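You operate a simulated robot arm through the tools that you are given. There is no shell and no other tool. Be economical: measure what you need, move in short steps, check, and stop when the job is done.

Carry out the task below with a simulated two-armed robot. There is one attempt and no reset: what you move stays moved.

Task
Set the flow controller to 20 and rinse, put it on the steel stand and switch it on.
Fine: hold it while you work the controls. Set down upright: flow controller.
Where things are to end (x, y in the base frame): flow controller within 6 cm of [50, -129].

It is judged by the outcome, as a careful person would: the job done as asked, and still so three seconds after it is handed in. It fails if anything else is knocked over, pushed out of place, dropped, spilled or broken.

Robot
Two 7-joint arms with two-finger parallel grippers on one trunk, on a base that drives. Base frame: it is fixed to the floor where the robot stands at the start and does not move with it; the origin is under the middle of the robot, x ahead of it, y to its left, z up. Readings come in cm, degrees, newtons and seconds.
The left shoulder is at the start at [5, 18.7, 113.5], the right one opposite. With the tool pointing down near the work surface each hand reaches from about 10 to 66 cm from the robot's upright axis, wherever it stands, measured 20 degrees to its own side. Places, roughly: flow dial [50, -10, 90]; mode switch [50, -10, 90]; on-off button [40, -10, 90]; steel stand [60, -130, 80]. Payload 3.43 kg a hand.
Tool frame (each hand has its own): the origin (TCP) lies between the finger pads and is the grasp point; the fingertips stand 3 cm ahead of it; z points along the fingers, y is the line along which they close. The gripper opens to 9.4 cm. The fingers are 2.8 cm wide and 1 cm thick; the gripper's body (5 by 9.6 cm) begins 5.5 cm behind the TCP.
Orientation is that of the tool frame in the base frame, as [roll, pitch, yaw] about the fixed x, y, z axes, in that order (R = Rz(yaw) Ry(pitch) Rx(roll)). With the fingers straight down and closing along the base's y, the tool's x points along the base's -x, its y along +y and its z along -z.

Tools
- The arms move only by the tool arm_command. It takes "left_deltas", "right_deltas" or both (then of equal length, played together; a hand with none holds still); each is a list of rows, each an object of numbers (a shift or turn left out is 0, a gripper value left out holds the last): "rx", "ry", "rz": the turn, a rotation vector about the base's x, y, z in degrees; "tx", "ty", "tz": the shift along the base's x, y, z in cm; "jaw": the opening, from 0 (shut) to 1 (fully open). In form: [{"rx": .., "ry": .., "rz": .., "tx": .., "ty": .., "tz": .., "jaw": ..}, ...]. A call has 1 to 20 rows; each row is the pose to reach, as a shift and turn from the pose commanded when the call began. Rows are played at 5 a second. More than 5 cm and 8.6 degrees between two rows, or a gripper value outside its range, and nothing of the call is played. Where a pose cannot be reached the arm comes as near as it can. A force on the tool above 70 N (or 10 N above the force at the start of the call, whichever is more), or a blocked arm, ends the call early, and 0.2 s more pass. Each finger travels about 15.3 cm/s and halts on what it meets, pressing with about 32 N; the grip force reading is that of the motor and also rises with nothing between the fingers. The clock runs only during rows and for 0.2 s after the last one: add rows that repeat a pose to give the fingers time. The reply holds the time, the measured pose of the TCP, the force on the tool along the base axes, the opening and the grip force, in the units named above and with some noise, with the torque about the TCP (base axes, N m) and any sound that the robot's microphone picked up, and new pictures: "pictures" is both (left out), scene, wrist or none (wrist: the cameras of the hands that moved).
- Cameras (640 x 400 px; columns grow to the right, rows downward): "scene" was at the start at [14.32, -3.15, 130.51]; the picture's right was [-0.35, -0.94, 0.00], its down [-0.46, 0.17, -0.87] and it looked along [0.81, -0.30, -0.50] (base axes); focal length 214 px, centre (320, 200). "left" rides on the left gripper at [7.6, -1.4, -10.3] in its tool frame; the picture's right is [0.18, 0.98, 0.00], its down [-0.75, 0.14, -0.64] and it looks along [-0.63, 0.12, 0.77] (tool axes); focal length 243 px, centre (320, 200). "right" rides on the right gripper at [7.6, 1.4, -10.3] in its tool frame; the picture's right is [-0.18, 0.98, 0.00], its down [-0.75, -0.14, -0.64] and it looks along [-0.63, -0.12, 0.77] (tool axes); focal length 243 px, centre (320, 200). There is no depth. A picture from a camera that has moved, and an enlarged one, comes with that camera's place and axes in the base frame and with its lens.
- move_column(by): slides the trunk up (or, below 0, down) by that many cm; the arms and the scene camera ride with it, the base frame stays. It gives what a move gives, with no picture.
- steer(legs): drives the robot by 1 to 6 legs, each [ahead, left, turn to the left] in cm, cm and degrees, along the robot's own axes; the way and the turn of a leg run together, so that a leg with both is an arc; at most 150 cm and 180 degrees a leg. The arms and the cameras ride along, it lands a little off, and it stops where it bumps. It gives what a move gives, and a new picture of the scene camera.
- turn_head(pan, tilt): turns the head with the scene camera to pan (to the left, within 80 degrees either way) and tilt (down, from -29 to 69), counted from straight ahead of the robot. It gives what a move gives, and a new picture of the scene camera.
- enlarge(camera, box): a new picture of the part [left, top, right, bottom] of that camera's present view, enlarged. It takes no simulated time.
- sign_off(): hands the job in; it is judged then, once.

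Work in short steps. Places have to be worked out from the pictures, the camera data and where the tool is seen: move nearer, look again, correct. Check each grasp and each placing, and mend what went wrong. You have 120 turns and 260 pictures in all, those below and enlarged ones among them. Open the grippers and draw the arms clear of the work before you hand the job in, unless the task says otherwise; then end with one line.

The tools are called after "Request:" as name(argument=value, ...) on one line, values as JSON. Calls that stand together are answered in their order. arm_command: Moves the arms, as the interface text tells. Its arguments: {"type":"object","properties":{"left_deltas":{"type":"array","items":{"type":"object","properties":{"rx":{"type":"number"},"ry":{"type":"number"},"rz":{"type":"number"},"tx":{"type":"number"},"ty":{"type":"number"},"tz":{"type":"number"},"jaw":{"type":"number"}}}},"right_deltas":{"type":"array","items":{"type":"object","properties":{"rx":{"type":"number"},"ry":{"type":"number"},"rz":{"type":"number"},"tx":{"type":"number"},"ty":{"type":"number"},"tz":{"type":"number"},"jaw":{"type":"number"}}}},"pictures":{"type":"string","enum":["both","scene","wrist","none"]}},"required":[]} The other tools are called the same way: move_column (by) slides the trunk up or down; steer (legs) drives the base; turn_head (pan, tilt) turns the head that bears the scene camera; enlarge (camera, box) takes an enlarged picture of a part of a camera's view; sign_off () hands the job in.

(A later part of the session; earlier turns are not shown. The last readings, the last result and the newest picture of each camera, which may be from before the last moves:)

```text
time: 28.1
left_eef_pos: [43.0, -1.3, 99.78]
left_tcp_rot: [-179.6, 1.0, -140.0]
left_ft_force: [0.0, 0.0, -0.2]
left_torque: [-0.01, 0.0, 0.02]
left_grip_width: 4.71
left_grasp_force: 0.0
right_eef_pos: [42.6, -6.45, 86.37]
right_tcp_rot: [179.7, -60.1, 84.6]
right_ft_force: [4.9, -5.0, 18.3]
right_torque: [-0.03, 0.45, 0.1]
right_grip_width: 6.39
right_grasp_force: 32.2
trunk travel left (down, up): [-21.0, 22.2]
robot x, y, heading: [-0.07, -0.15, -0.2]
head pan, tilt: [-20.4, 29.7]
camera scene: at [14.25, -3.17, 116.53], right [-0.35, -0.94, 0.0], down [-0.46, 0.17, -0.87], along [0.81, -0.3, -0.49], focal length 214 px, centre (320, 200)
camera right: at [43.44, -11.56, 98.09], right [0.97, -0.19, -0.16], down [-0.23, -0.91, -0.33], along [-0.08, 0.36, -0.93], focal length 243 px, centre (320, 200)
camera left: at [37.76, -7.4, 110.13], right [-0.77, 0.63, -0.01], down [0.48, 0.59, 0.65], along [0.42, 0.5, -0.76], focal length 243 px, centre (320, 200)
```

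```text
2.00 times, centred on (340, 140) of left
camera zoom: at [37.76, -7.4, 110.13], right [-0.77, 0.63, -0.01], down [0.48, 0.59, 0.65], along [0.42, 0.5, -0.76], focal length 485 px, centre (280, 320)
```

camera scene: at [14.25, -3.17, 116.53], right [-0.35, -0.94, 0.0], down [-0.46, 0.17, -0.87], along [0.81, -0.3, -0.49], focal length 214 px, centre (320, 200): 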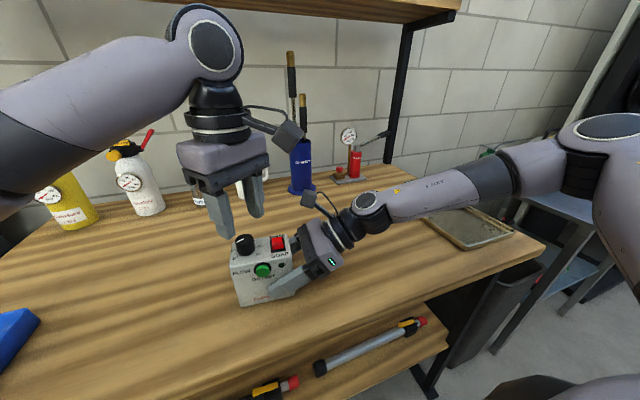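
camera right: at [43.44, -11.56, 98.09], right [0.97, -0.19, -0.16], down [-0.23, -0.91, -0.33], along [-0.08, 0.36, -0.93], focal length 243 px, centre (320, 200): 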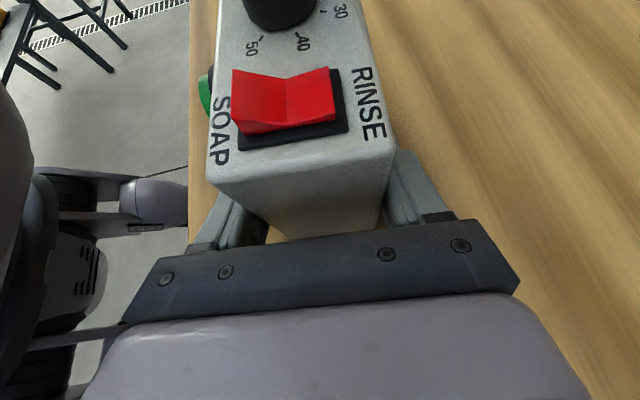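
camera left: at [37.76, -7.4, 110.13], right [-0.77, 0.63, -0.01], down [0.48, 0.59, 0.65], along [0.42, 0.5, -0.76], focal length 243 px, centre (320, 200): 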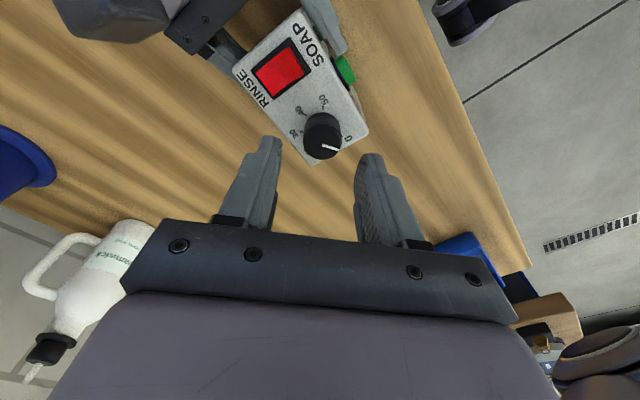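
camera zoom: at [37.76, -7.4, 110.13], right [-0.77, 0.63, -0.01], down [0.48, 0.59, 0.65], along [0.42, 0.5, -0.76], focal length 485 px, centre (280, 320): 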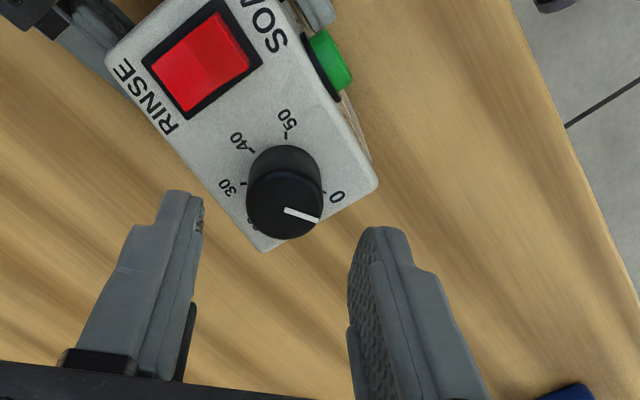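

The dial cap is at [43.0, −1.05], well centred between the fingers. I lower to z ≈ 95.4 and close on the knob.

Request:
arm_command(left_deltas=[{"ty": 0.2, "tz": -2}, {"ty": 0.2, "tz": -3.5}, {"ty": 0.2, "tz": -4.3}, {"ty": 0.2, "tz": -4.3, "jaw": 0.35}, {"ty": 0.2, "tz": -4.3, "jaw": 0.2}, {"ty": 0.2, "tz": -4.3, "jaw": 0.15}, {"ty": 0.2, "tz": -4.3, "jaw": 0.15}])

Request:
enlarge(camera="scene", box=[180, 190, 340, 310])

```text
time: 29.7
left_eef_pos: [42.74, -1.02, 95.63]
left_tcp_rot: [-179.6, 0.8, -140.1]
left_ft_force: [-1.1, -3.2, 0.0]
left_torque: [0.14, 0.36, -0.05]
left_grip_width: 2.69
left_grasp_force: 31.6
right_eef_pos: [42.5, -6.36, 86.32]
right_tcp_rot: [179.7, -60.1, 84.8]
right_ft_force: [6.9, 0.3, 21.6]
right_torque: [-0.29, 0.06, 0.02]
right_grip_width: 6.4
right_grasp_force: 31.6
trunk travel left (down, up): [-21.0, 22.2]
robot x, y, heading: [-0.17, -0.07, 0.0]
head pan, tilt: [-20.4, 29.7]
camera scene: at [14.24, -3.16, 116.52], right [-0.35, -0.94, 0.0], down [-0.46, 0.17, -0.87], along [0.81, -0.3, -0.49], focal length 214 px, centre (320, 200)
camera left: at [37.73, -7.07, 105.88], right [-0.77, 0.64, -0.01], down [0.48, 0.59, 0.65], along [0.42, 0.5, -0.76], focal length 243 px, centre (320, 200)
```

scene: 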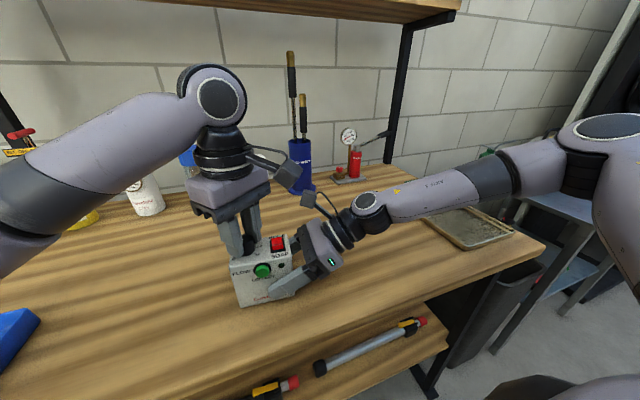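
left: 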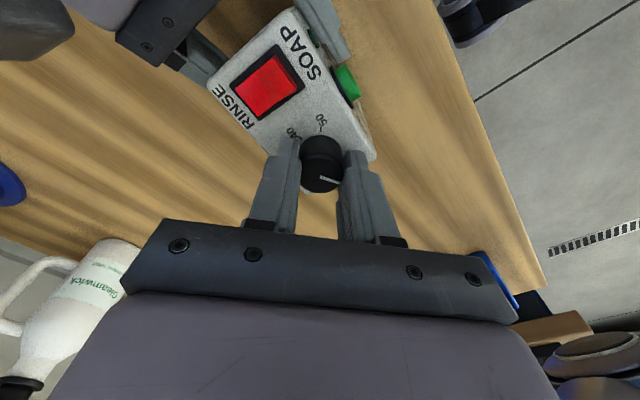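

```text
3.33 times, centred on (260, 250) of scene
camera zoom: at [14.24, -3.16, 116.52], right [-0.35, -0.94, 0.0], down [-0.46, 0.17, -0.87], along [0.81, -0.3, -0.49], focal length 715 px, centre (520, 33)
```

zoom: 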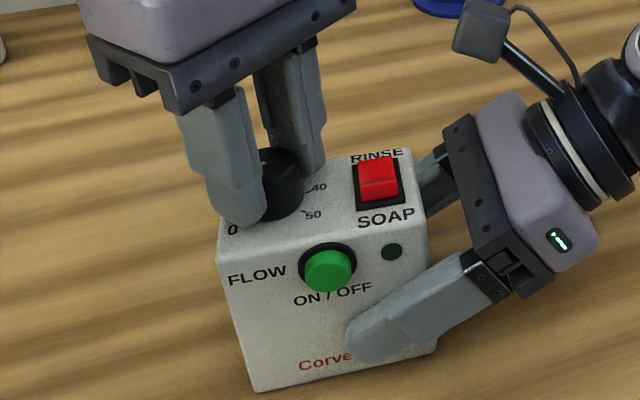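

Knob gripped (2.7 cm). I turn clockwise 48° in 6° steps.

Request:
arm_command(left_deltas=[{"rz": -6}, {"rz": -12}, {"rz": -18}, {"rz": -24}, {"rz": -30}, {"rz": -36}, {"rz": -42}, {"rz": -48}, {"rz": -48}])

Request:
enlarge(camera="left", box=[220, 80, 420, 220])

```text
time: 31.7
left_eef_pos: [43.0, -1.14, 95.69]
left_tcp_rot: [-179.6, 1.0, 171.9]
left_ft_force: [-6.5, 5.6, 7.2]
left_torque: [0.57, 0.04, -0.02]
left_grip_width: 2.68
left_grasp_force: 32.3
right_eef_pos: [42.55, -6.45, 86.28]
right_tcp_rot: [179.7, -60.0, 84.7]
right_ft_force: [7.1, -2.6, 17.9]
right_torque: [0.21, 0.3, -0.3]
right_grip_width: 6.42
right_grasp_force: 31.7
trunk travel left (down, up): [-21.0, 22.2]
robot x, y, heading: [0.11, -0.32, 0.1]
head pan, tilt: [-20.4, 29.7]
camera scene: at [14.19, -3.09, 116.54], right [-0.35, -0.94, 0.0], down [-0.46, 0.17, -0.87], along [0.81, -0.3, -0.49], focal length 214 px, centre (320, 200)
camera left: at [34.93, -1.26, 105.86], right [-0.04, 1.0, -0.01], down [0.76, 0.04, 0.65], along [0.65, 0.02, -0.76], focal length 243 px, centre (320, 200)
```

scene: 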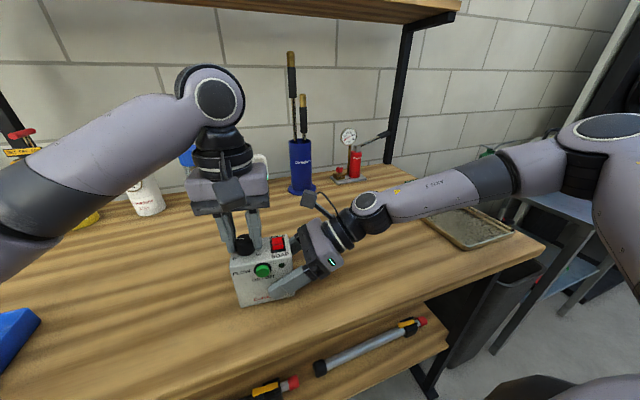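
left: 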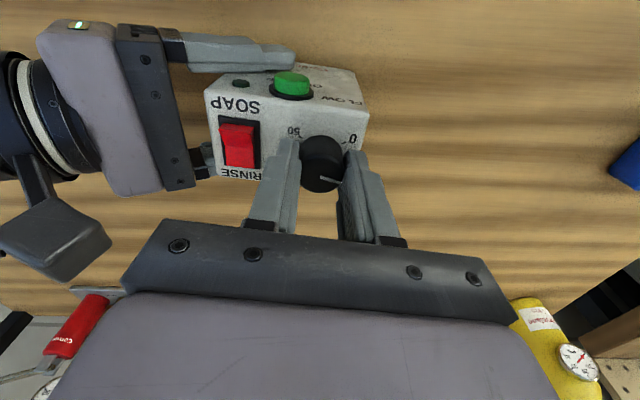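

```text
2.86 times, centred on (320, 150) of left
camera zoom: at [34.93, -1.26, 105.86], right [-0.04, 1.0, -0.01], down [0.76, 0.04, 0.65], along [0.65, 0.02, -0.76], focal length 693 px, centre (320, 343)
```

zoom: 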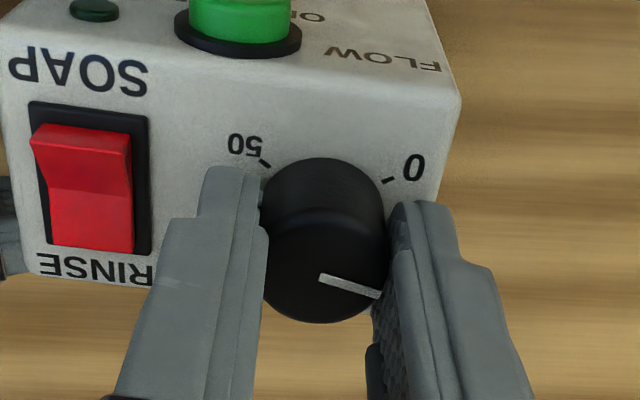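

The pointer followed and is now at about 69° (just past 10). I continue another 40° in the same grip.

Request:
arm_command(left_deltas=[{"rz": -6}, {"rz": -12}, {"rz": -18}, {"rz": -24}, {"rz": -30}, {"rz": -36}, {"rz": -40}, {"rz": -40}])

Request:
enlarge(camera="left", box=[220, 80, 420, 220])

```text
time: 33.5
left_eef_pos: [42.99, -1.06, 95.58]
left_tcp_rot: [-179.7, 0.9, 132.0]
left_ft_force: [-3.3, 11.6, 3.9]
left_torque: [0.36, -0.29, -0.01]
left_grip_width: 2.68
left_grasp_force: 32.1
right_eef_pos: [42.56, -6.46, 86.28]
right_tcp_rot: [179.7, -60.0, 84.7]
right_ft_force: [5.4, -7.5, 20.8]
right_torque: [0.09, 0.16, -0.15]
right_grip_width: 6.41
right_grasp_force: 32.9
trunk travel left (down, up): [-21.0, 22.2]
robot x, y, heading: [-0.29, -0.09, -0.1]
head pan, tilt: [-20.4, 29.7]
camera scene: at [14.18, -3.09, 116.54], right [-0.35, -0.94, 0.0], down [-0.46, 0.17, -0.87], along [0.81, -0.3, -0.49], focal length 214 px, centre (320, 200)
camera left: at [36.66, 3.86, 105.87], right [0.61, 0.79, -0.01], down [0.6, -0.46, 0.65], along [0.51, -0.4, -0.76], focal length 243 px, centre (320, 200)
```

scene: 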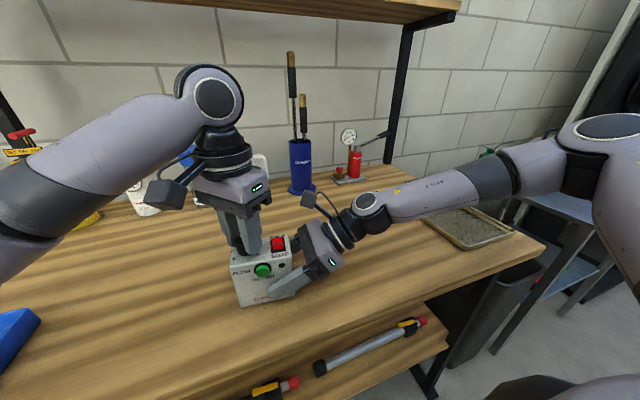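
left: 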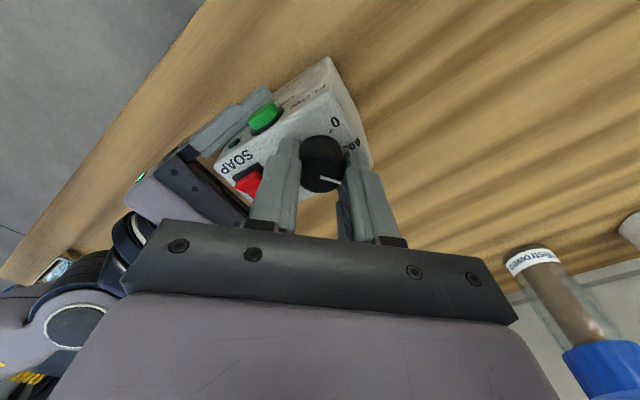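

```text
2.86 times, centred on (320, 150) of left
camera zoom: at [36.66, 3.86, 105.87], right [0.61, 0.79, -0.01], down [0.6, -0.46, 0.65], along [0.51, -0.4, -0.76], focal length 693 px, centre (320, 343)
```

zoom: 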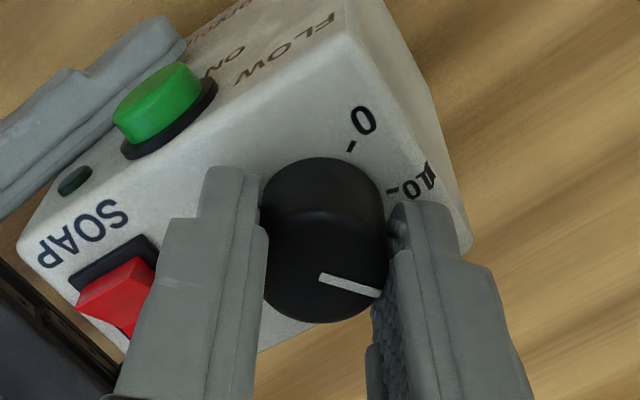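

The pointer should now be near 29°. I open, rise a little and look at it against the 20 mark.

Request:
arm_command(left_deltas=[{"jaw": 0.35}, {"jaw": 0.5}, {"jaw": 0.5, "tz": 2}, {"jaw": 0.5, "tz": 4.5}, {"jaw": 0.5, "tz": 6.5, "tx": -2, "ty": 2}, {"jaw": 0.5, "tz": 8, "tx": -3, "ty": 3}, {"jaw": 0.5, "tz": 8, "tx": -3, "ty": 3}], pictures="wrist")

Request:
enlarge(camera="scene", box=[220, 220, 310, 290])

Request:
enlarge(camera="left", box=[240, 40, 420, 166])

```text
time: 35.1
left_eef_pos: [40.01, 2.03, 103.84]
left_tcp_rot: [-179.7, 0.9, 131.9]
left_ft_force: [-0.1, 0.6, -0.3]
left_torque: [-0.02, -0.02, 0.0]
left_grip_width: 4.7
left_grasp_force: 0.1
right_eef_pos: [42.41, -6.41, 86.32]
right_tcp_rot: [179.8, -60.1, 84.7]
right_ft_force: [1.9, -0.9, 19.6]
right_torque: [-0.3, -0.04, -0.03]
right_grip_width: 6.44
right_grasp_force: 31.8
trunk travel left (down, up): [-21.0, 22.2]
robot x, y, heading: [-0.02, 0.35, -0.1]
head pan, tilt: [-20.4, 29.7]
camera left: at [33.67, 6.95, 113.9], right [0.61, 0.79, -0.01], down [0.6, -0.46, 0.65], along [0.51, -0.4, -0.76], focal length 243 px, centre (320, 200)
```

left: 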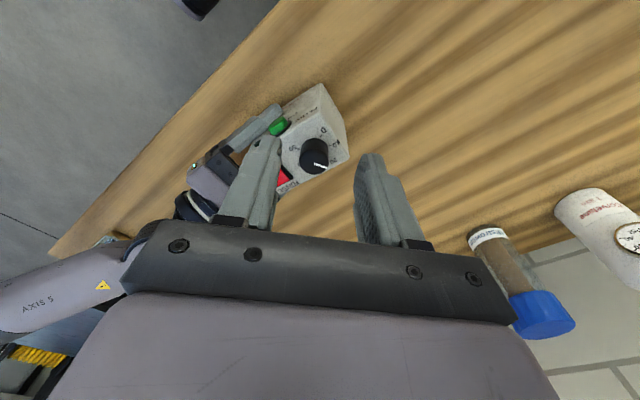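

```text
5.71 times, centred on (265, 255) of scene
camera zoom: at [14.21, -3.13, 116.53], right [-0.35, -0.94, 0.0], down [-0.46, 0.17, -0.87], along [0.81, -0.3, -0.49], focal length 1226 px, centre (634, -114)
```

zoom: 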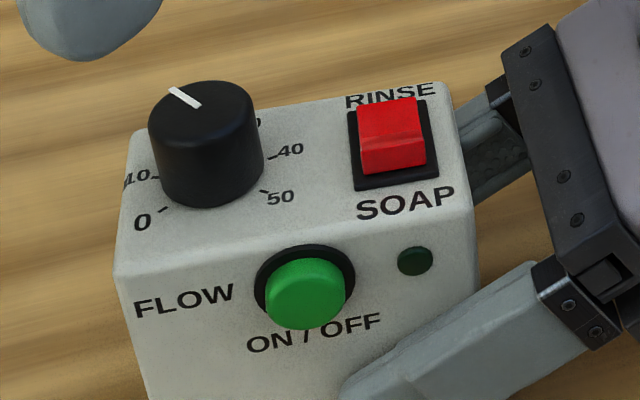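

```text
3.17 times, centred on (330, 103) of left
camera zoom: at [33.67, 6.95, 113.9], right [0.61, 0.79, -0.01], down [0.6, -0.46, 0.65], along [0.51, -0.4, -0.76], focal length 770 px, centre (288, 508)
```

zoom: 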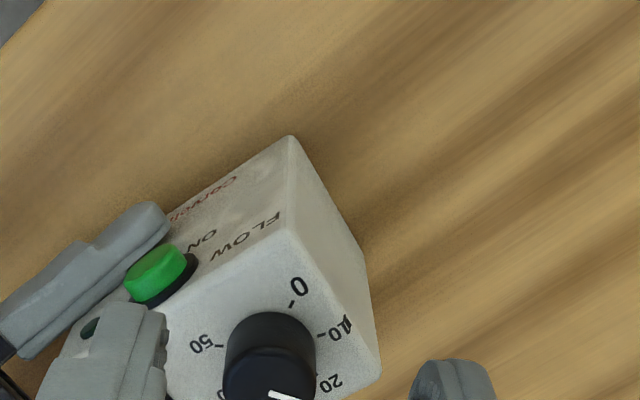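

I need the whole dial in view; I enlarge a lower region of the left view.

Request:
enlarge(camera="left", box=[260, 110, 370, 190])

```text
5.00 times, centred on (315, 150) of left
camera zoom: at [33.67, 6.95, 113.9], right [0.61, 0.79, -0.01], down [0.6, -0.46, 0.65], along [0.51, -0.4, -0.76], focal length 1213 px, centre (345, 450)
```

zoom: 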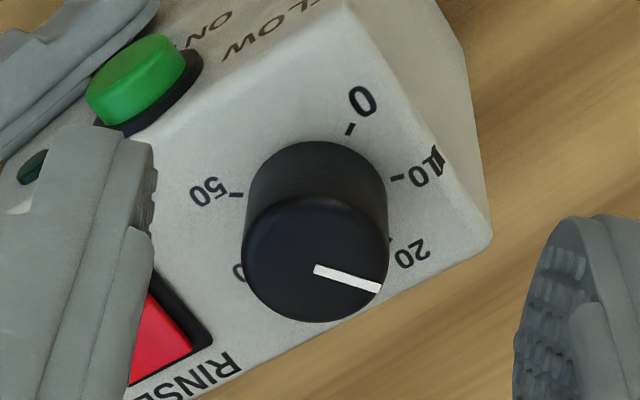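

Fitting the tick marks: 0 at ~119°, 10 at ~68°, 20 at ~19°, with the pointer at ~32°. So about 12.5° more clockwise. I regrasp with the yaw backed off 14°.

Request:
arm_command(left_deltas=[{"rz": 7, "tx": 1.5, "ty": -1.5, "tz": -1.5}, {"rz": 14, "tx": 3, "ty": -3.1, "tz": -3.5}, {"rz": 14, "tx": 3, "ty": -3.1, "tz": -6}, {"rz": 14, "tx": 3, "ty": -3.1, "tz": -8}, {"rz": 14, "tx": 3, "ty": -3.1, "tz": -8, "jaw": 0.35}, {"rz": 14, "tx": 3, "ty": -3.1, "tz": -8, "jaw": 0.2}, {"rz": 14, "tx": 3, "ty": -3.1, "tz": -8, "jaw": 0.15}, {"rz": 14, "tx": 3, "ty": -3.1, "tz": -8, "jaw": 0.15}, {"rz": 8, "tx": 3, "ty": -3.1, "tz": -8}, {"rz": 1.5, "tx": 3, "ty": -3.1, "tz": -8}, {"rz": 1.5, "tx": 3, "ty": -3.1, "tz": -8}], pictures="wrist")

```text
time: 37.5
left_eef_pos: [42.97, -1.2, 95.4]
left_tcp_rot: [-179.7, 0.7, 133.4]
left_ft_force: [-0.6, 5.9, -8.9]
left_torque: [0.26, -0.37, -0.02]
left_grip_width: 2.64
left_grasp_force: 31.9
right_eef_pos: [42.52, -6.32, 86.22]
right_tcp_rot: [179.8, -60.1, 84.7]
right_ft_force: [-4.8, -4.8, 19.4]
right_torque: [0.63, 0.16, -0.11]
right_grip_width: 6.43
right_grasp_force: 31.7
trunk travel left (down, up): [-21.0, 22.2]
robot x, y, heading: [0.01, -0.29, -0.1]
head pan, tilt: [-20.4, 29.7]
camera left: at [36.61, 3.6, 105.78], right [0.59, 0.81, -0.01], down [0.62, -0.44, 0.65], along [0.52, -0.39, -0.76], focal length 243 px, centre (320, 200)
```

left: 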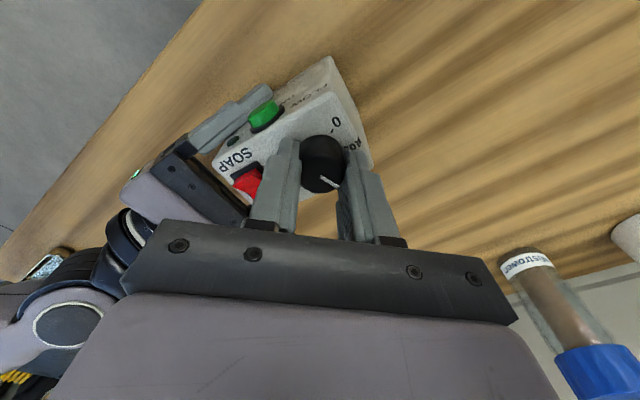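

I release, rise and look again from the same spot as before.

Request:
arm_command(left_deltas=[{"jaw": 0.35}, {"jaw": 0.5}, {"jaw": 0.5, "tz": 2}, {"jaw": 0.5, "tz": 4.5}, {"jaw": 0.5, "tz": 8, "tx": -2, "ty": 2}, {"jaw": 0.5, "tz": 9, "tx": -3, "ty": 3}, {"jaw": 0.5, "tz": 9, "tx": -3, "ty": 3}], pictures="none")

Request:
enlarge(camera="left", box=[260, 105, 370, 185])

Request:
enlarge(camera="scene", box=[220, 220, 310, 290])

```text
time: 39.1
left_eef_pos: [40.0, 2.06, 104.57]
left_tcp_rot: [-179.7, 0.9, 133.6]
left_ft_force: [0.0, 0.0, 0.0]
left_torque: [-0.02, -0.01, 0.0]
left_grip_width: 4.7
left_grasp_force: 0.1
right_eef_pos: [42.45, -6.41, 86.44]
right_tcp_rot: [179.8, -59.9, 84.7]
right_ft_force: [-1.7, 1.9, 17.6]
right_torque: [-0.37, -0.04, -0.03]
right_grip_width: 6.41
right_grasp_force: 31.9
trunk travel left (down, up): [-21.0, 22.2]
robot x, y, heading: [-0.15, 0.02, 0.2]
head pan, tilt: [-20.4, 29.7]
```

```text
5.00 times, centred on (315, 145) of left
camera zoom: at [33.48, 6.77, 114.87], right [0.59, 0.81, -0.01], down [0.62, -0.44, 0.65], along [0.52, -0.39, -0.76], focal length 1213 px, centre (345, 475)
```

zoom: 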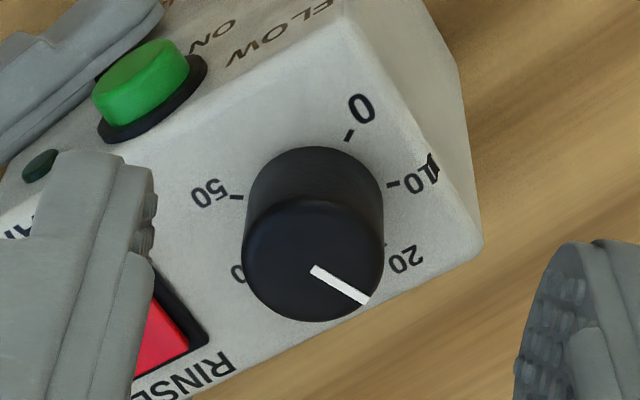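

```text
5.71 times, centred on (265, 255) of scene
camera zoom: at [14.21, -3.11, 116.53], right [-0.35, -0.94, 0.0], down [-0.46, 0.17, -0.87], along [0.81, -0.3, -0.49], focal length 1226 px, centre (634, -114)
```

zoom: 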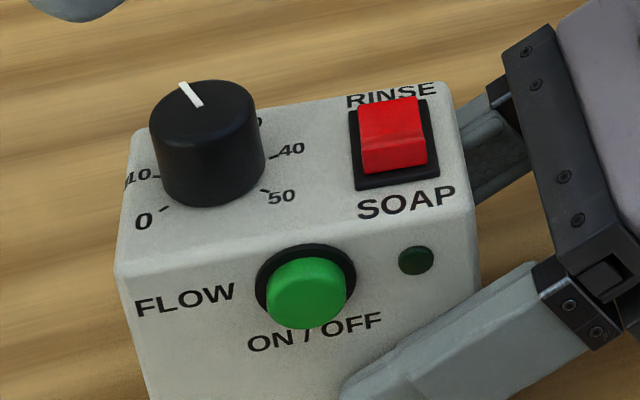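

The pointer (19.6°) now lines up with 20 (≈20°), and the rocker is on RINSE. I withdraw the left hand, lift the box 10 cm, and look right at the route to the stand.

Request:
arm_command(left_deltas=[{"rz": 8, "tx": -1, "ty": 2, "tz": 2}, {"rz": 16, "tx": -2, "ty": 4, "tz": 4}, {"rz": 24, "tx": -3, "ty": 6, "tz": 6}, {"rz": 32, "tx": -4, "ty": 8, "tz": 8}, {"rz": 40, "tx": -5, "ty": 8, "tz": 10}, {"rz": 46, "tx": -5, "ty": 8, "tz": 10}, {"rz": 46, "tx": -5, "ty": 8, "tz": 10}], right_deltas=[{"tz": 1}, {"tz": 3}, {"tz": 5}, {"tz": 7}, {"tz": 9}, {"tz": 10}, {"tz": 10}], pictures="none")

Request:
turn_head(pan=-70, tilt=35)

```text
time: 40.7
left_eef_pos: [35.11, 9.88, 114.72]
left_tcp_rot: [-179.5, 0.8, 179.4]
left_ft_force: [0.3, -0.9, -0.2]
left_torque: [-0.03, 0.01, -0.04]
left_grip_width: 4.72
left_grasp_force: 0.1
right_eef_pos: [42.73, -6.59, 96.29]
right_tcp_rot: [-179.9, -60.0, 84.5]
right_ft_force: [-0.7, 0.0, -2.8]
right_torque: [-0.1, -0.03, -0.02]
right_grip_width: 6.42
right_grasp_force: 31.5
trunk travel left (down, up): [-21.0, 22.2]
robot x, y, heading: [-0.65, 0.04, 0.1]
head pan, tilt: [-20.4, 29.7]
```

```text
time: 41.9
left_eef_pos: [35.09, 9.74, 114.67]
left_tcp_rot: [-179.6, 0.8, 179.4]
left_ft_force: [0.5, 0.0, -0.5]
left_torque: [0.02, -0.02, 0.0]
left_grip_width: 4.68
left_grasp_force: 0.0
right_eef_pos: [42.65, -6.52, 96.23]
right_tcp_rot: [-180.0, -60.0, 84.5]
right_ft_force: [0.1, 0.0, -3.2]
right_torque: [-0.08, 0.03, -0.02]
right_grip_width: 6.4
right_grasp_force: 32.3
trunk travel left (down, up): [-21.0, 22.2]
robot x, y, heading: [-0.14, -0.13, -0.3]
head pan, tilt: [-70.0, 35.0]
camera scene: at [8.87, -8.26, 115.68], right [-0.94, -0.34, 0.0], down [-0.2, 0.54, -0.82], along [0.28, -0.77, -0.57], focal length 214 px, centre (320, 200)
```

scene: 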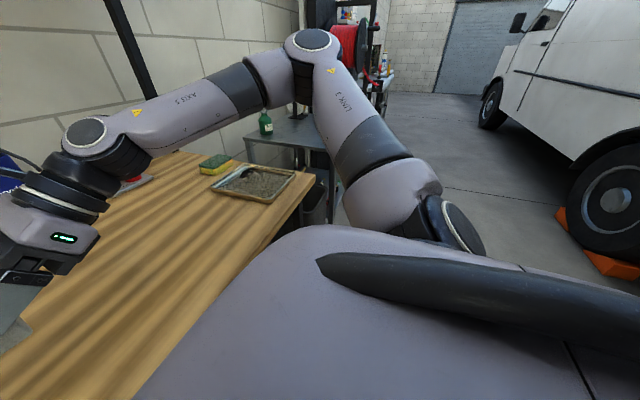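

The floor to the right is clear. I drive back 15 cm and right 60 cm, then look again.

Request:
steer(legs=[[-15, 0, 0], [0, -60, 0]])

Request:
turn_head(pan=-35, tilt=35)

```text
time: 46.2
left_eef_pos: [19.84, -50.96, 114.72]
left_tcp_rot: [-179.7, 0.8, 178.8]
left_ft_force: [0.3, 0.6, 0.5]
left_torque: [-0.02, -0.04, 0.02]
left_grip_width: 4.71
left_grasp_force: 0.0
right_eef_pos: [27.22, -67.45, 96.24]
right_tcp_rot: [-180.0, -60.0, 84.0]
right_ft_force: [-0.2, -0.1, -2.6]
right_torque: [-0.07, -0.01, 0.03]
right_grip_width: 6.41
right_grasp_force: 31.8
trunk travel left (down, up): [-21.0, 22.2]
robot x, y, heading: [-15.06, -60.58, -0.6]
head pan, tilt: [-70.0, 35.0]
camera scene: at [-6.58, -68.87, 115.68], right [-0.94, -0.33, 0.0], down [-0.19, 0.54, -0.82], along [0.27, -0.77, -0.57], focal length 214 px, centre (320, 200)
```

scene: 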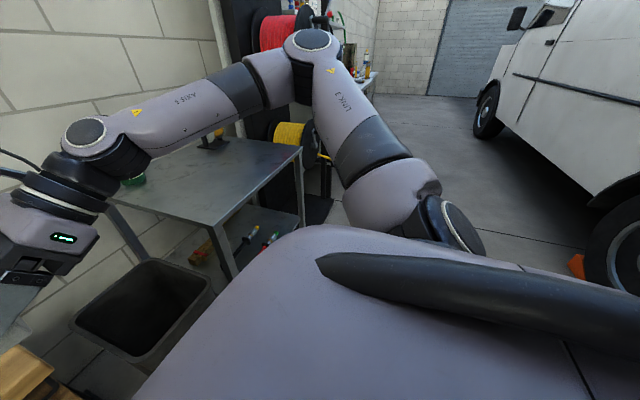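

```text
time: 47.3
left_eef_pos: [19.91, -51.0, 114.59]
left_tcp_rot: [-179.6, 0.9, 178.9]
left_ft_force: [0.3, 0.1, 0.4]
left_torque: [-0.01, 0.03, -0.03]
left_grip_width: 4.72
left_grasp_force: 0.1
right_eef_pos: [27.32, -67.41, 96.22]
right_tcp_rot: [-179.9, -60.0, 84.0]
right_ft_force: [0.4, -0.8, -3.7]
right_torque: [-0.06, 0.02, 0.02]
right_grip_width: 6.44
right_grasp_force: 31.6
trunk travel left (down, up): [-21.0, 22.2]
robot x, y, heading: [-15.62, -60.43, -0.6]
head pan, tilt: [-35.0, 35.0]
camera scene: at [-2.35, -65.68, 115.68], right [-0.58, -0.81, 0.0], down [-0.47, 0.33, -0.82], along [0.67, -0.48, -0.57], focal length 214 px, centre (320, 200)
```

scene: 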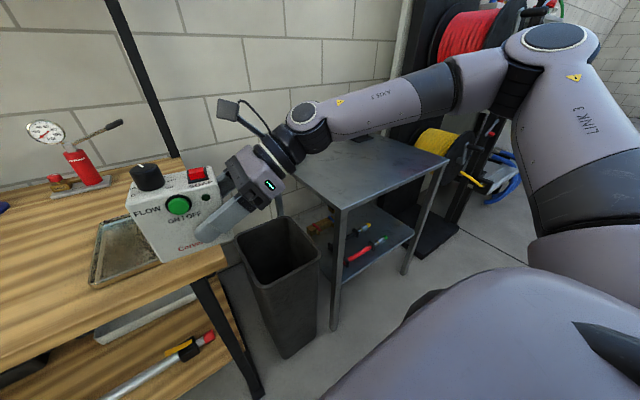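

The stand top spans roughly x 33–80, y −98 to −155, with the front half empty; the bin is under its left edge, out of the way. I drive right another 63 cm with the box high.

Request:
steer(legs=[[0, -63, 0.6]])

Request:
turn_head(pan=-10, tilt=38)

```text
time: 50.8
left_eef_pos: [19.71, -113.08, 114.57]
left_tcp_rot: [-179.6, 0.8, -180.0]
left_ft_force: [0.0, -0.3, 0.4]
left_torque: [0.04, 0.01, 0.01]
left_grip_width: 4.72
left_grasp_force: 0.1
right_eef_pos: [27.23, -129.3, 96.23]
right_tcp_rot: [-180.0, -60.1, 85.1]
right_ft_force: [-0.5, 0.2, -2.2]
right_torque: [-0.09, -0.03, 0.02]
right_grip_width: 6.41
right_grasp_force: 32.1
trunk travel left (down, up): [-21.0, 22.2]
robot x, y, heading: [-15.48, -123.55, 0.3]
head pan, tilt: [-35.0, 35.0]
camera scene: at [-2.23, -128.09, 115.68], right [-0.57, -0.82, 0.0], down [-0.47, 0.32, -0.82], along [0.68, -0.46, -0.57], focal length 214 px, centre (320, 200)
```

scene: 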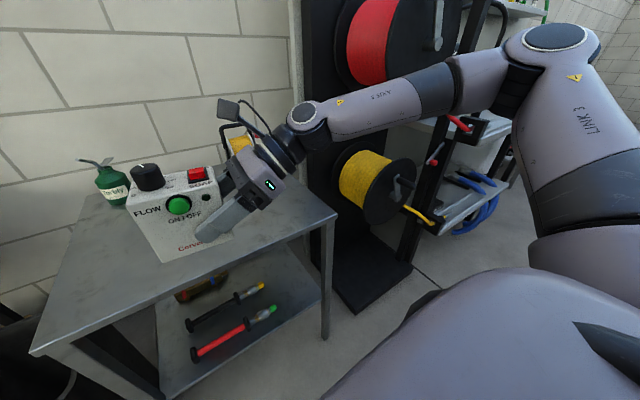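

```text
time: 51.7
left_eef_pos: [19.65, -112.91, 114.57]
left_tcp_rot: [-179.5, 0.7, -179.9]
left_ft_force: [-1.2, -0.2, -0.1]
left_torque: [-0.04, -0.03, 0.0]
left_grip_width: 4.71
left_grasp_force: 0.1
right_eef_pos: [27.49, -129.14, 96.38]
right_tcp_rot: [179.9, -60.0, 85.0]
right_ft_force: [0.3, 1.5, -3.7]
right_torque: [-0.1, 0.02, 0.02]
right_grip_width: 6.42
right_grasp_force: 31.4
trunk travel left (down, up): [-21.0, 22.2]
robot x, y, heading: [-15.48, -122.95, 0.6]
head pan, tilt: [-10.0, 38.0]
camera scene: at [-0.98, -124.52, 115.22], right [-0.16, -0.99, 0.0], down [-0.61, 0.1, -0.79], along [0.78, -0.13, -0.62], focal length 214 px, centre (320, 200)
```

scene: 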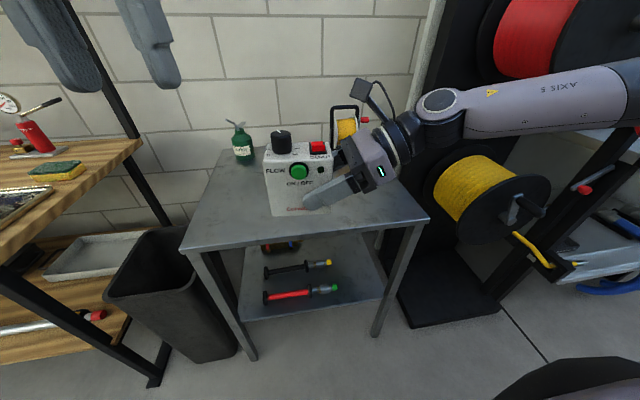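

The stand is empty at the target. To keep the right elbow well away from the hose reels I'll turn the robot 15° right and approach from slightly left, then view.

Request:
steer(legs=[[0, 0, -15.4], [0, 13.9, 0], [13.3, 0, 0]])

```text
time: 54.8
left_eef_pos: [37.64, -113.16, 114.55]
left_tcp_rot: [-179.6, 0.8, 164.4]
left_ft_force: [-0.6, 0.4, 0.2]
left_torque: [-0.05, 0.02, -0.02]
left_grip_width: 4.71
left_grasp_force: 0.1
right_eef_pos: [40.62, -130.72, 96.26]
right_tcp_rot: [-179.9, -60.1, 69.5]
right_ft_force: [-0.3, -0.2, -4.1]
right_torque: [-0.09, 0.05, -0.01]
right_grip_width: 6.41
right_grasp_force: 32.2
trunk travel left (down, up): [-21.0, 22.2]
robot x, y, heading: [1.35, -112.98, -15.2]
head pan, tilt: [-10.0, 38.0]
camera scene: at [14.62, -118.57, 115.21], right [-0.42, -0.91, 0.0], down [-0.56, 0.26, -0.79], along [0.71, -0.33, -0.62], focal length 214 px, centre (320, 200)
```

scene: 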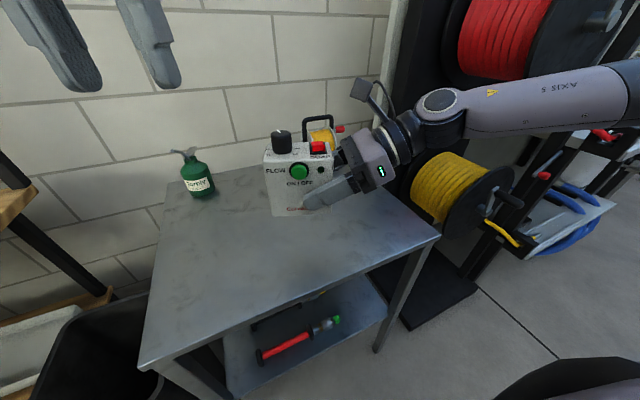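

The box centre is now about [41.7, −127.7]. I carry it 7 cm forward and down to about 1 cm above the expected stand top.

Request:
arm_command(right_deltas=[{"tx": 2.5, "ty": 0, "tz": -1}, {"tx": 5, "ty": -0.2, "tz": -3}, {"tx": 7, "ty": -0.5, "tz": -6}, {"tx": 7, "ty": -0.5, "tz": -9}, {"tx": 7, "ty": -0.5, "tz": -10.5}, {"tx": 7, "ty": -0.5, "tz": -10.5}])

Request:
enlarge(camera="scene", box=[220, 110, 420, 250])

```text
time: 56.2
left_eef_pos: [37.65, -113.05, 114.62]
left_tcp_rot: [-179.5, 0.8, 164.5]
left_ft_force: [0.2, -0.7, 0.1]
left_torque: [0.01, 0.04, 0.0]
left_grip_width: 4.7
left_grasp_force: 0.1
right_eef_pos: [47.05, -131.62, 86.19]
right_tcp_rot: [180.0, -60.1, 69.6]
right_ft_force: [0.3, -0.3, -2.2]
right_torque: [-0.09, -0.01, 0.01]
right_grip_width: 6.42
right_grasp_force: 32.2
right hand out of reach, approached as far as the arm can: row 5, 6
trunk travel left (down, up): [-21.0, 22.2]
robot x, y, heading: [1.03, -113.07, -14.9]
head pan, tilt: [-10.0, 38.0]
camera scene: at [14.59, -118.56, 115.22], right [-0.42, -0.91, 0.0], down [-0.56, 0.26, -0.79], along [0.71, -0.33, -0.62], focal length 214 px, centre (320, 200)
camera right: at [46.57, -136.76, 97.83], right [0.89, -0.43, -0.16], down [-0.46, -0.82, -0.33], along [0.01, 0.37, -0.93], focal length 243 px, centre (320, 200)
```

scene: 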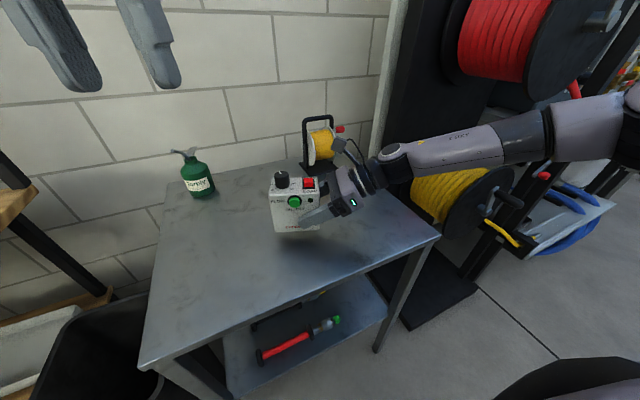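
right: 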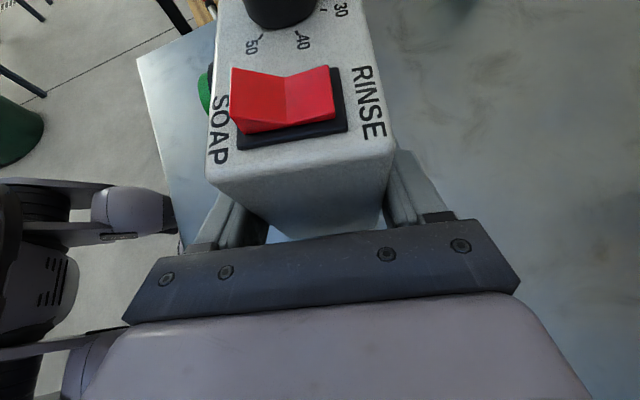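

```text
2.86 times, centred on (320, 180) of scene
camera zoom: at [14.59, -118.56, 115.22], right [-0.42, -0.91, 0.0], down [-0.56, 0.26, -0.79], along [0.71, -0.33, -0.62], focal length 613 px, centre (320, 257)
```

zoom: 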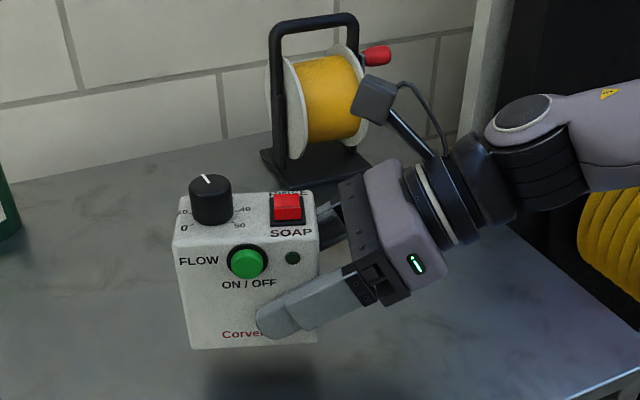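

It hangs ~2 cm above the stand at the arm's reach limit. I raise the hand 7 cm, lower the trunk 7 cm, and continue from there.

Request:
arm_command(right_deltas=[{"tx": -0.3, "ty": 0.3, "tz": 3}, {"tx": -0.6, "ty": 0.8, "tz": 6}, {"tx": -0.6, "ty": 0.8, "tz": 8}, {"tx": -0.6, "ty": 0.8, "tz": 8}], pictures="none")

Request:
move_column(by=-7)

Request:
arm_command(right_deltas=[{"tz": -0.4}, {"tz": -0.8}, {"tz": -0.8}], pictures="scene")

```text
time: 57.2
left_eef_pos: [37.53, -113.02, 114.54]
left_tcp_rot: [-179.5, 0.8, 164.5]
left_ft_force: [0.4, -0.1, -0.6]
left_torque: [0.02, -0.01, -0.02]
left_grip_width: 4.72
left_grasp_force: 0.0
right_eef_pos: [46.54, -130.75, 94.08]
right_tcp_rot: [-179.9, -59.9, 69.5]
right_ft_force: [0.2, -1.0, -2.5]
right_torque: [-0.09, 0.03, 0.02]
right_grip_width: 6.41
right_grasp_force: 32.2
trunk travel left (down, up): [-21.0, 22.2]
robot x, y, heading: [1.39, -113.33, -15.1]
head pan, tilt: [-10.0, 38.0]
```

```text
time: 58.3
left_eef_pos: [37.46, -113.15, 107.7]
left_tcp_rot: [-179.5, 0.9, 164.5]
left_ft_force: [-0.5, 0.4, -0.1]
left_torque: [0.03, 0.03, 0.02]
left_grip_width: 4.72
left_grasp_force: 0.0
right_eef_pos: [46.46, -130.67, 87.2]
right_tcp_rot: [179.9, -59.9, 69.6]
right_ft_force: [0.2, -0.1, -3.1]
right_torque: [-0.07, 0.01, 0.02]
right_grip_width: 6.42
right_grasp_force: 31.6
trunk travel left (down, up): [-14.0, 29.2]
robot x, y, heading: [1.23, -113.61, -15.2]
head pan, tilt: [-10.0, 38.0]
```

```text
time: 59.1
left_eef_pos: [37.58, -113.04, 107.65]
left_tcp_rot: [-179.6, 0.8, 164.5]
left_ft_force: [0.0, -0.7, -0.2]
left_torque: [0.01, -0.02, -0.01]
left_grip_width: 4.73
left_grasp_force: 0.0
right_eef_pos: [46.48, -130.85, 86.35]
right_tcp_rot: [180.0, -60.0, 69.7]
right_ft_force: [0.7, -0.1, -3.4]
right_torque: [-0.09, 0.06, -0.01]
right_grip_width: 6.4
right_grasp_force: 31.6
trunk travel left (down, up): [-14.0, 29.2]
robot x, y, heading: [0.89, -113.39, -14.9]
head pan, tilt: [-10.0, 38.0]
camera scene: at [14.58, -118.56, 108.22], right [-0.42, -0.91, 0.0], down [-0.56, 0.26, -0.79], along [0.71, -0.33, -0.62], focal length 214 px, centre (320, 200)
```

scene: 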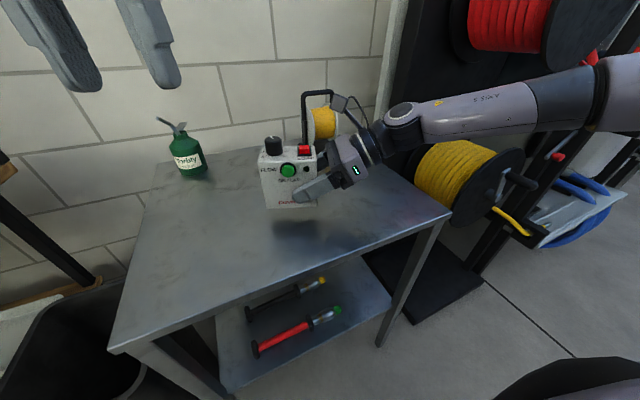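

Reach is fine now. I lower another 1.6 cm in small steps, watching the vertical force.

Request:
arm_command(right_deltas=[{"tz": -0.4}, {"tz": -0.8}, {"tz": -1.2}, {"tz": -1.6}, {"tz": -1.6}], pictures="none")

Request:
enlarge(camera="scene", box=[240, 130, 380, 250])

```text
time: 60.3
left_eef_pos: [37.6, -113.05, 107.55]
left_tcp_rot: [-179.6, 0.8, 164.6]
left_ft_force: [-1.2, 0.4, 0.0]
left_torque: [0.01, 0.0, 0.01]
left_grip_width: 4.7
left_grasp_force: 0.0
right_eef_pos: [46.3, -130.79, 84.65]
right_tcp_rot: [-179.9, -60.0, 69.6]
right_ft_force: [-0.1, 0.0, -3.4]
right_torque: [-0.07, 0.05, -0.01]
right_grip_width: 6.42
right_grasp_force: 31.8
trunk travel left (down, up): [-14.0, 29.2]
robot x, y, heading: [1.17, -113.16, -15.1]
head pan, tilt: [-10.0, 38.0]
```

```text
3.33 times, centred on (310, 190) of scene
camera zoom: at [14.58, -118.56, 108.22], right [-0.42, -0.91, 0.0], down [-0.56, 0.26, -0.79], along [0.71, -0.33, -0.62], focal length 715 px, centre (353, 233)
```

zoom: 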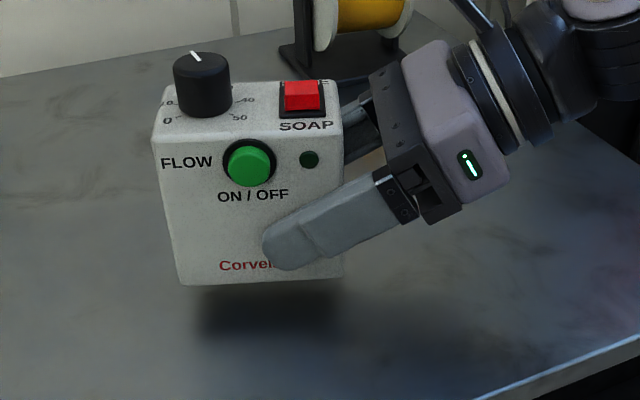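

A clear gap (~3 cm) remains beneath. I lower 2 cm more.

Request:
arm_command(right_deltas=[{"tz": -0.5}, {"tz": -1}, {"tz": -1.5}, {"tz": -2}, {"tz": -2}], pictures="none")

Request:
enlarge(camera="scene", box=[240, 130, 380, 250])

```text
time: 61.5
left_eef_pos: [37.6, -113.06, 107.63]
left_tcp_rot: [-179.7, 0.7, 164.5]
left_ft_force: [0.0, 0.2, 0.4]
left_torque: [-0.03, 0.01, 0.01]
left_grip_width: 4.71
left_grasp_force: 0.1
right_eef_pos: [46.44, -130.85, 82.77]
right_tcp_rot: [-180.0, -60.0, 69.7]
right_ft_force: [0.0, 0.1, -3.7]
right_torque: [-0.08, 0.06, -0.03]
right_grip_width: 6.4
right_grasp_force: 31.7
trunk travel left (down, up): [-14.0, 29.2]
robot x, y, heading: [1.2, -113.28, -15.0]
head pan, tilt: [-10.0, 38.0]
```

```text
3.33 times, centred on (310, 190) of scene
camera zoom: at [14.58, -118.56, 108.22], right [-0.42, -0.91, 0.0], down [-0.56, 0.26, -0.79], along [0.71, -0.33, -0.62], focal length 715 px, centre (353, 233)
```

zoom: 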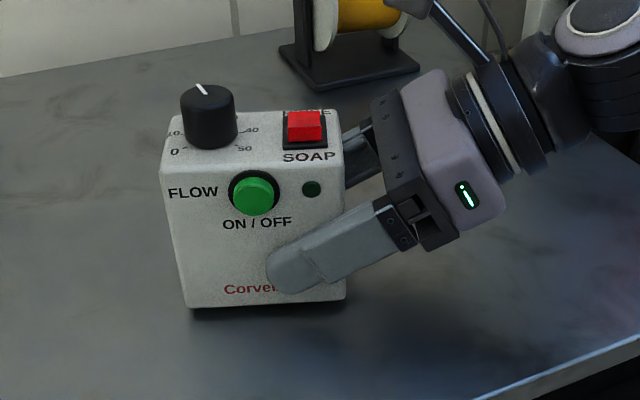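

Only a sliver of gap remains. I go down in 0.2 cm steps to contact.

Request:
arm_command(right_deltas=[{"tz": -0.2}, {"tz": -0.4}, {"tz": -0.4}], pictures="none")

Request:
enlarge(camera="scene", box=[240, 130, 380, 250])

```text
time: 62.3
left_eef_pos: [37.59, -112.94, 107.64]
left_tcp_rot: [-179.6, 0.8, 164.5]
left_ft_force: [-0.7, -0.2, -0.3]
left_torque: [0.05, 0.0, 0.02]
left_grip_width: 4.71
left_grasp_force: 0.2
right_eef_pos: [46.42, -130.74, 82.37]
right_tcp_rot: [179.9, -60.0, 69.6]
right_ft_force: [0.4, 0.6, -3.8]
right_torque: [-0.06, 0.03, 0.02]
right_grip_width: 6.41
right_grasp_force: 32.9
trunk travel left (down, up): [-14.0, 29.2]
robot x, y, heading: [0.71, -113.29, -14.9]
head pan, tilt: [-10.0, 38.0]
```

```text
3.33 times, centred on (310, 190) of scene
camera zoom: at [14.58, -118.56, 108.22], right [-0.42, -0.91, 0.0], down [-0.56, 0.26, -0.79], along [0.71, -0.33, -0.62], focal length 715 px, centre (353, 233)
```

zoom: 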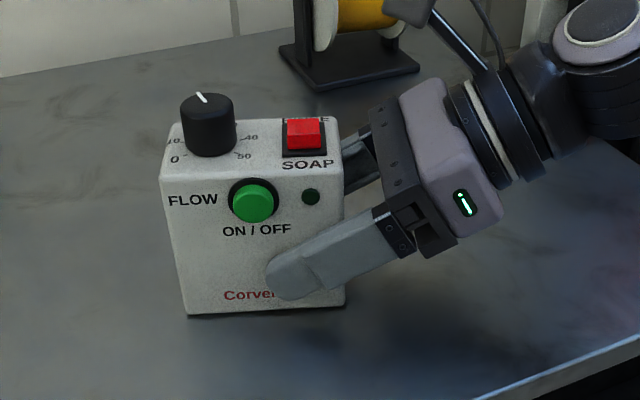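

Not yet touching by force; a further 0.3 cm.

Request:
arm_command(right_deltas=[{"tz": -0.15}, {"tz": -0.3}, {"tz": -0.3}], pictures="none")

```text
time: 63.1
left_eef_pos: [37.53, -113.02, 107.6]
left_tcp_rot: [-179.7, 0.9, 164.4]
left_ft_force: [-0.1, 0.7, 0.2]
left_torque: [0.0, 0.01, -0.05]
left_grip_width: 4.69
left_grasp_force: 0.1
right_eef_pos: [46.47, -130.75, 82.41]
right_tcp_rot: [179.7, -60.2, 69.6]
right_ft_force: [-3.3, -4.5, 13.6]
right_torque: [0.26, 0.52, 0.2]
right_grip_width: 6.41
right_grasp_force: 32.8
trunk travel left (down, up): [-14.0, 29.2]
robot x, y, heading: [1.01, -113.53, -15.0]
head pan, tilt: [-10.0, 38.0]
```

Contact made: the stand supports the box (stand top ≈ z 78). Box centre ≈ [47.6, −127.8]. The button is near [44, −126.5, 86.2]; I now shut the left hand and tilt its fingers 45° forward to push it.

Request:
arm_command(left_deltas=[{"rz": -3, "jaw": 0.2}, {"rz": -5.5, "jaw": 0}, {"rz": -5.5, "jaw": 0}], pictures="none")

Request:
arm_command(left_deltas=[{"rx": -2.6, "ry": -7, "tx": -0.6, "ty": -1.6, "tz": -1}, {"rx": -5.2, "ry": -14.1, "tx": -1.2, "ty": -3.2, "tz": -2}, {"rx": -7.9, "ry": -21.1, "tx": -1.8, "ty": -4.8, "tz": -4}, {"rx": -10.5, "ry": -28.1, "tx": -2.4, "ty": -6.4, "tz": -6}, {"rx": -13.1, "ry": -35.2, "tx": -3, "ty": -8, "tz": -8}, {"rx": -15.7, "ry": -42.2, "tx": -3.5, "ty": -9.7, "tz": -10}, {"rx": -15.7, "ry": -42.2, "tx": -3.5, "ty": -9.7, "tz": -10}])

```text
time: 63.9
left_eef_pos: [37.4, -113.11, 107.69]
left_tcp_rot: [-179.6, 1.0, 158.9]
left_ft_force: [-0.4, -0.5, 0.4]
left_torque: [0.02, -0.04, -0.01]
left_grip_width: 0.0
left_grasp_force: 31.9
right_eef_pos: [46.54, -130.73, 82.32]
right_tcp_rot: [179.5, -60.2, 69.9]
right_ft_force: [-1.1, -4.2, 23.1]
right_torque: [0.28, 0.41, -0.04]
right_grip_width: 6.43
right_grasp_force: 32.2
trunk travel left (down, up): [-14.0, 29.2]
robot x, y, heading: [1.13, -113.68, -15.1]
head pan, tilt: [-10.0, 38.0]
```

```text
time: 65.5
left_eef_pos: [33.96, -122.78, 97.76]
left_tcp_rot: [179.8, 46.1, 158.7]
left_ft_force: [0.1, -0.1, 0.0]
left_torque: [-0.01, 0.03, -0.01]
left_grip_width: 0.01
left_grasp_force: 32.6
right_eef_pos: [46.47, -130.76, 82.25]
right_tcp_rot: [179.6, -60.2, 70.1]
right_ft_force: [4.3, -5.9, 24.1]
right_torque: [-0.14, 0.24, 0.03]
right_grip_width: 6.44
right_grasp_force: 32.0
trunk travel left (down, up): [-14.0, 29.2]
robot x, y, heading: [1.15, -113.33, -14.8]
head pan, tilt: [-10.0, 38.0]
camera scene: at [14.49, -118.5, 108.29], right [-0.42, -0.91, 0.0], down [-0.56, 0.25, -0.79], along [0.72, -0.33, -0.61], focal length 214 px, centre (320, 200)
camera left: at [21.45, -119.41, 99.42], right [0.24, 0.96, -0.13], down [0.11, 0.11, 0.99], along [0.97, -0.25, -0.08], focal length 243 px, centre (320, 200)
```

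scene: 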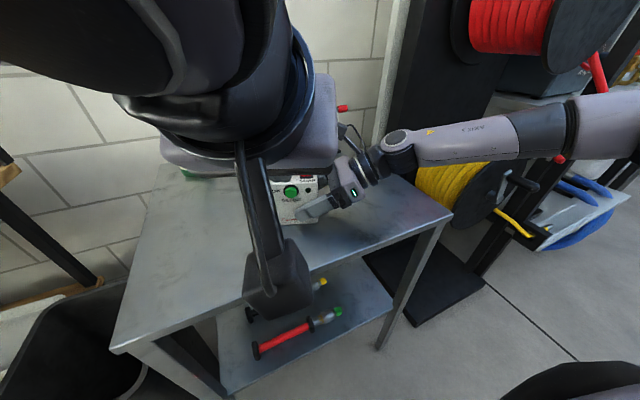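
left: 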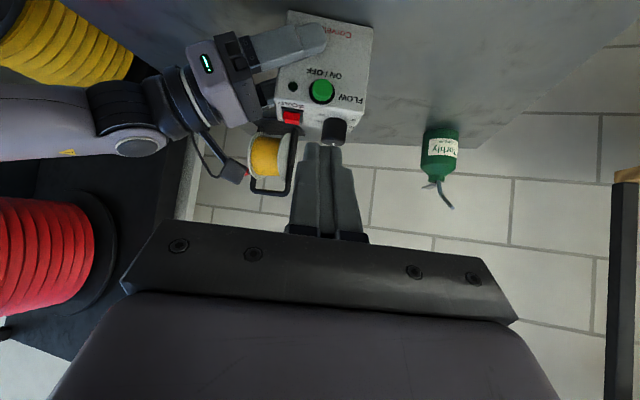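

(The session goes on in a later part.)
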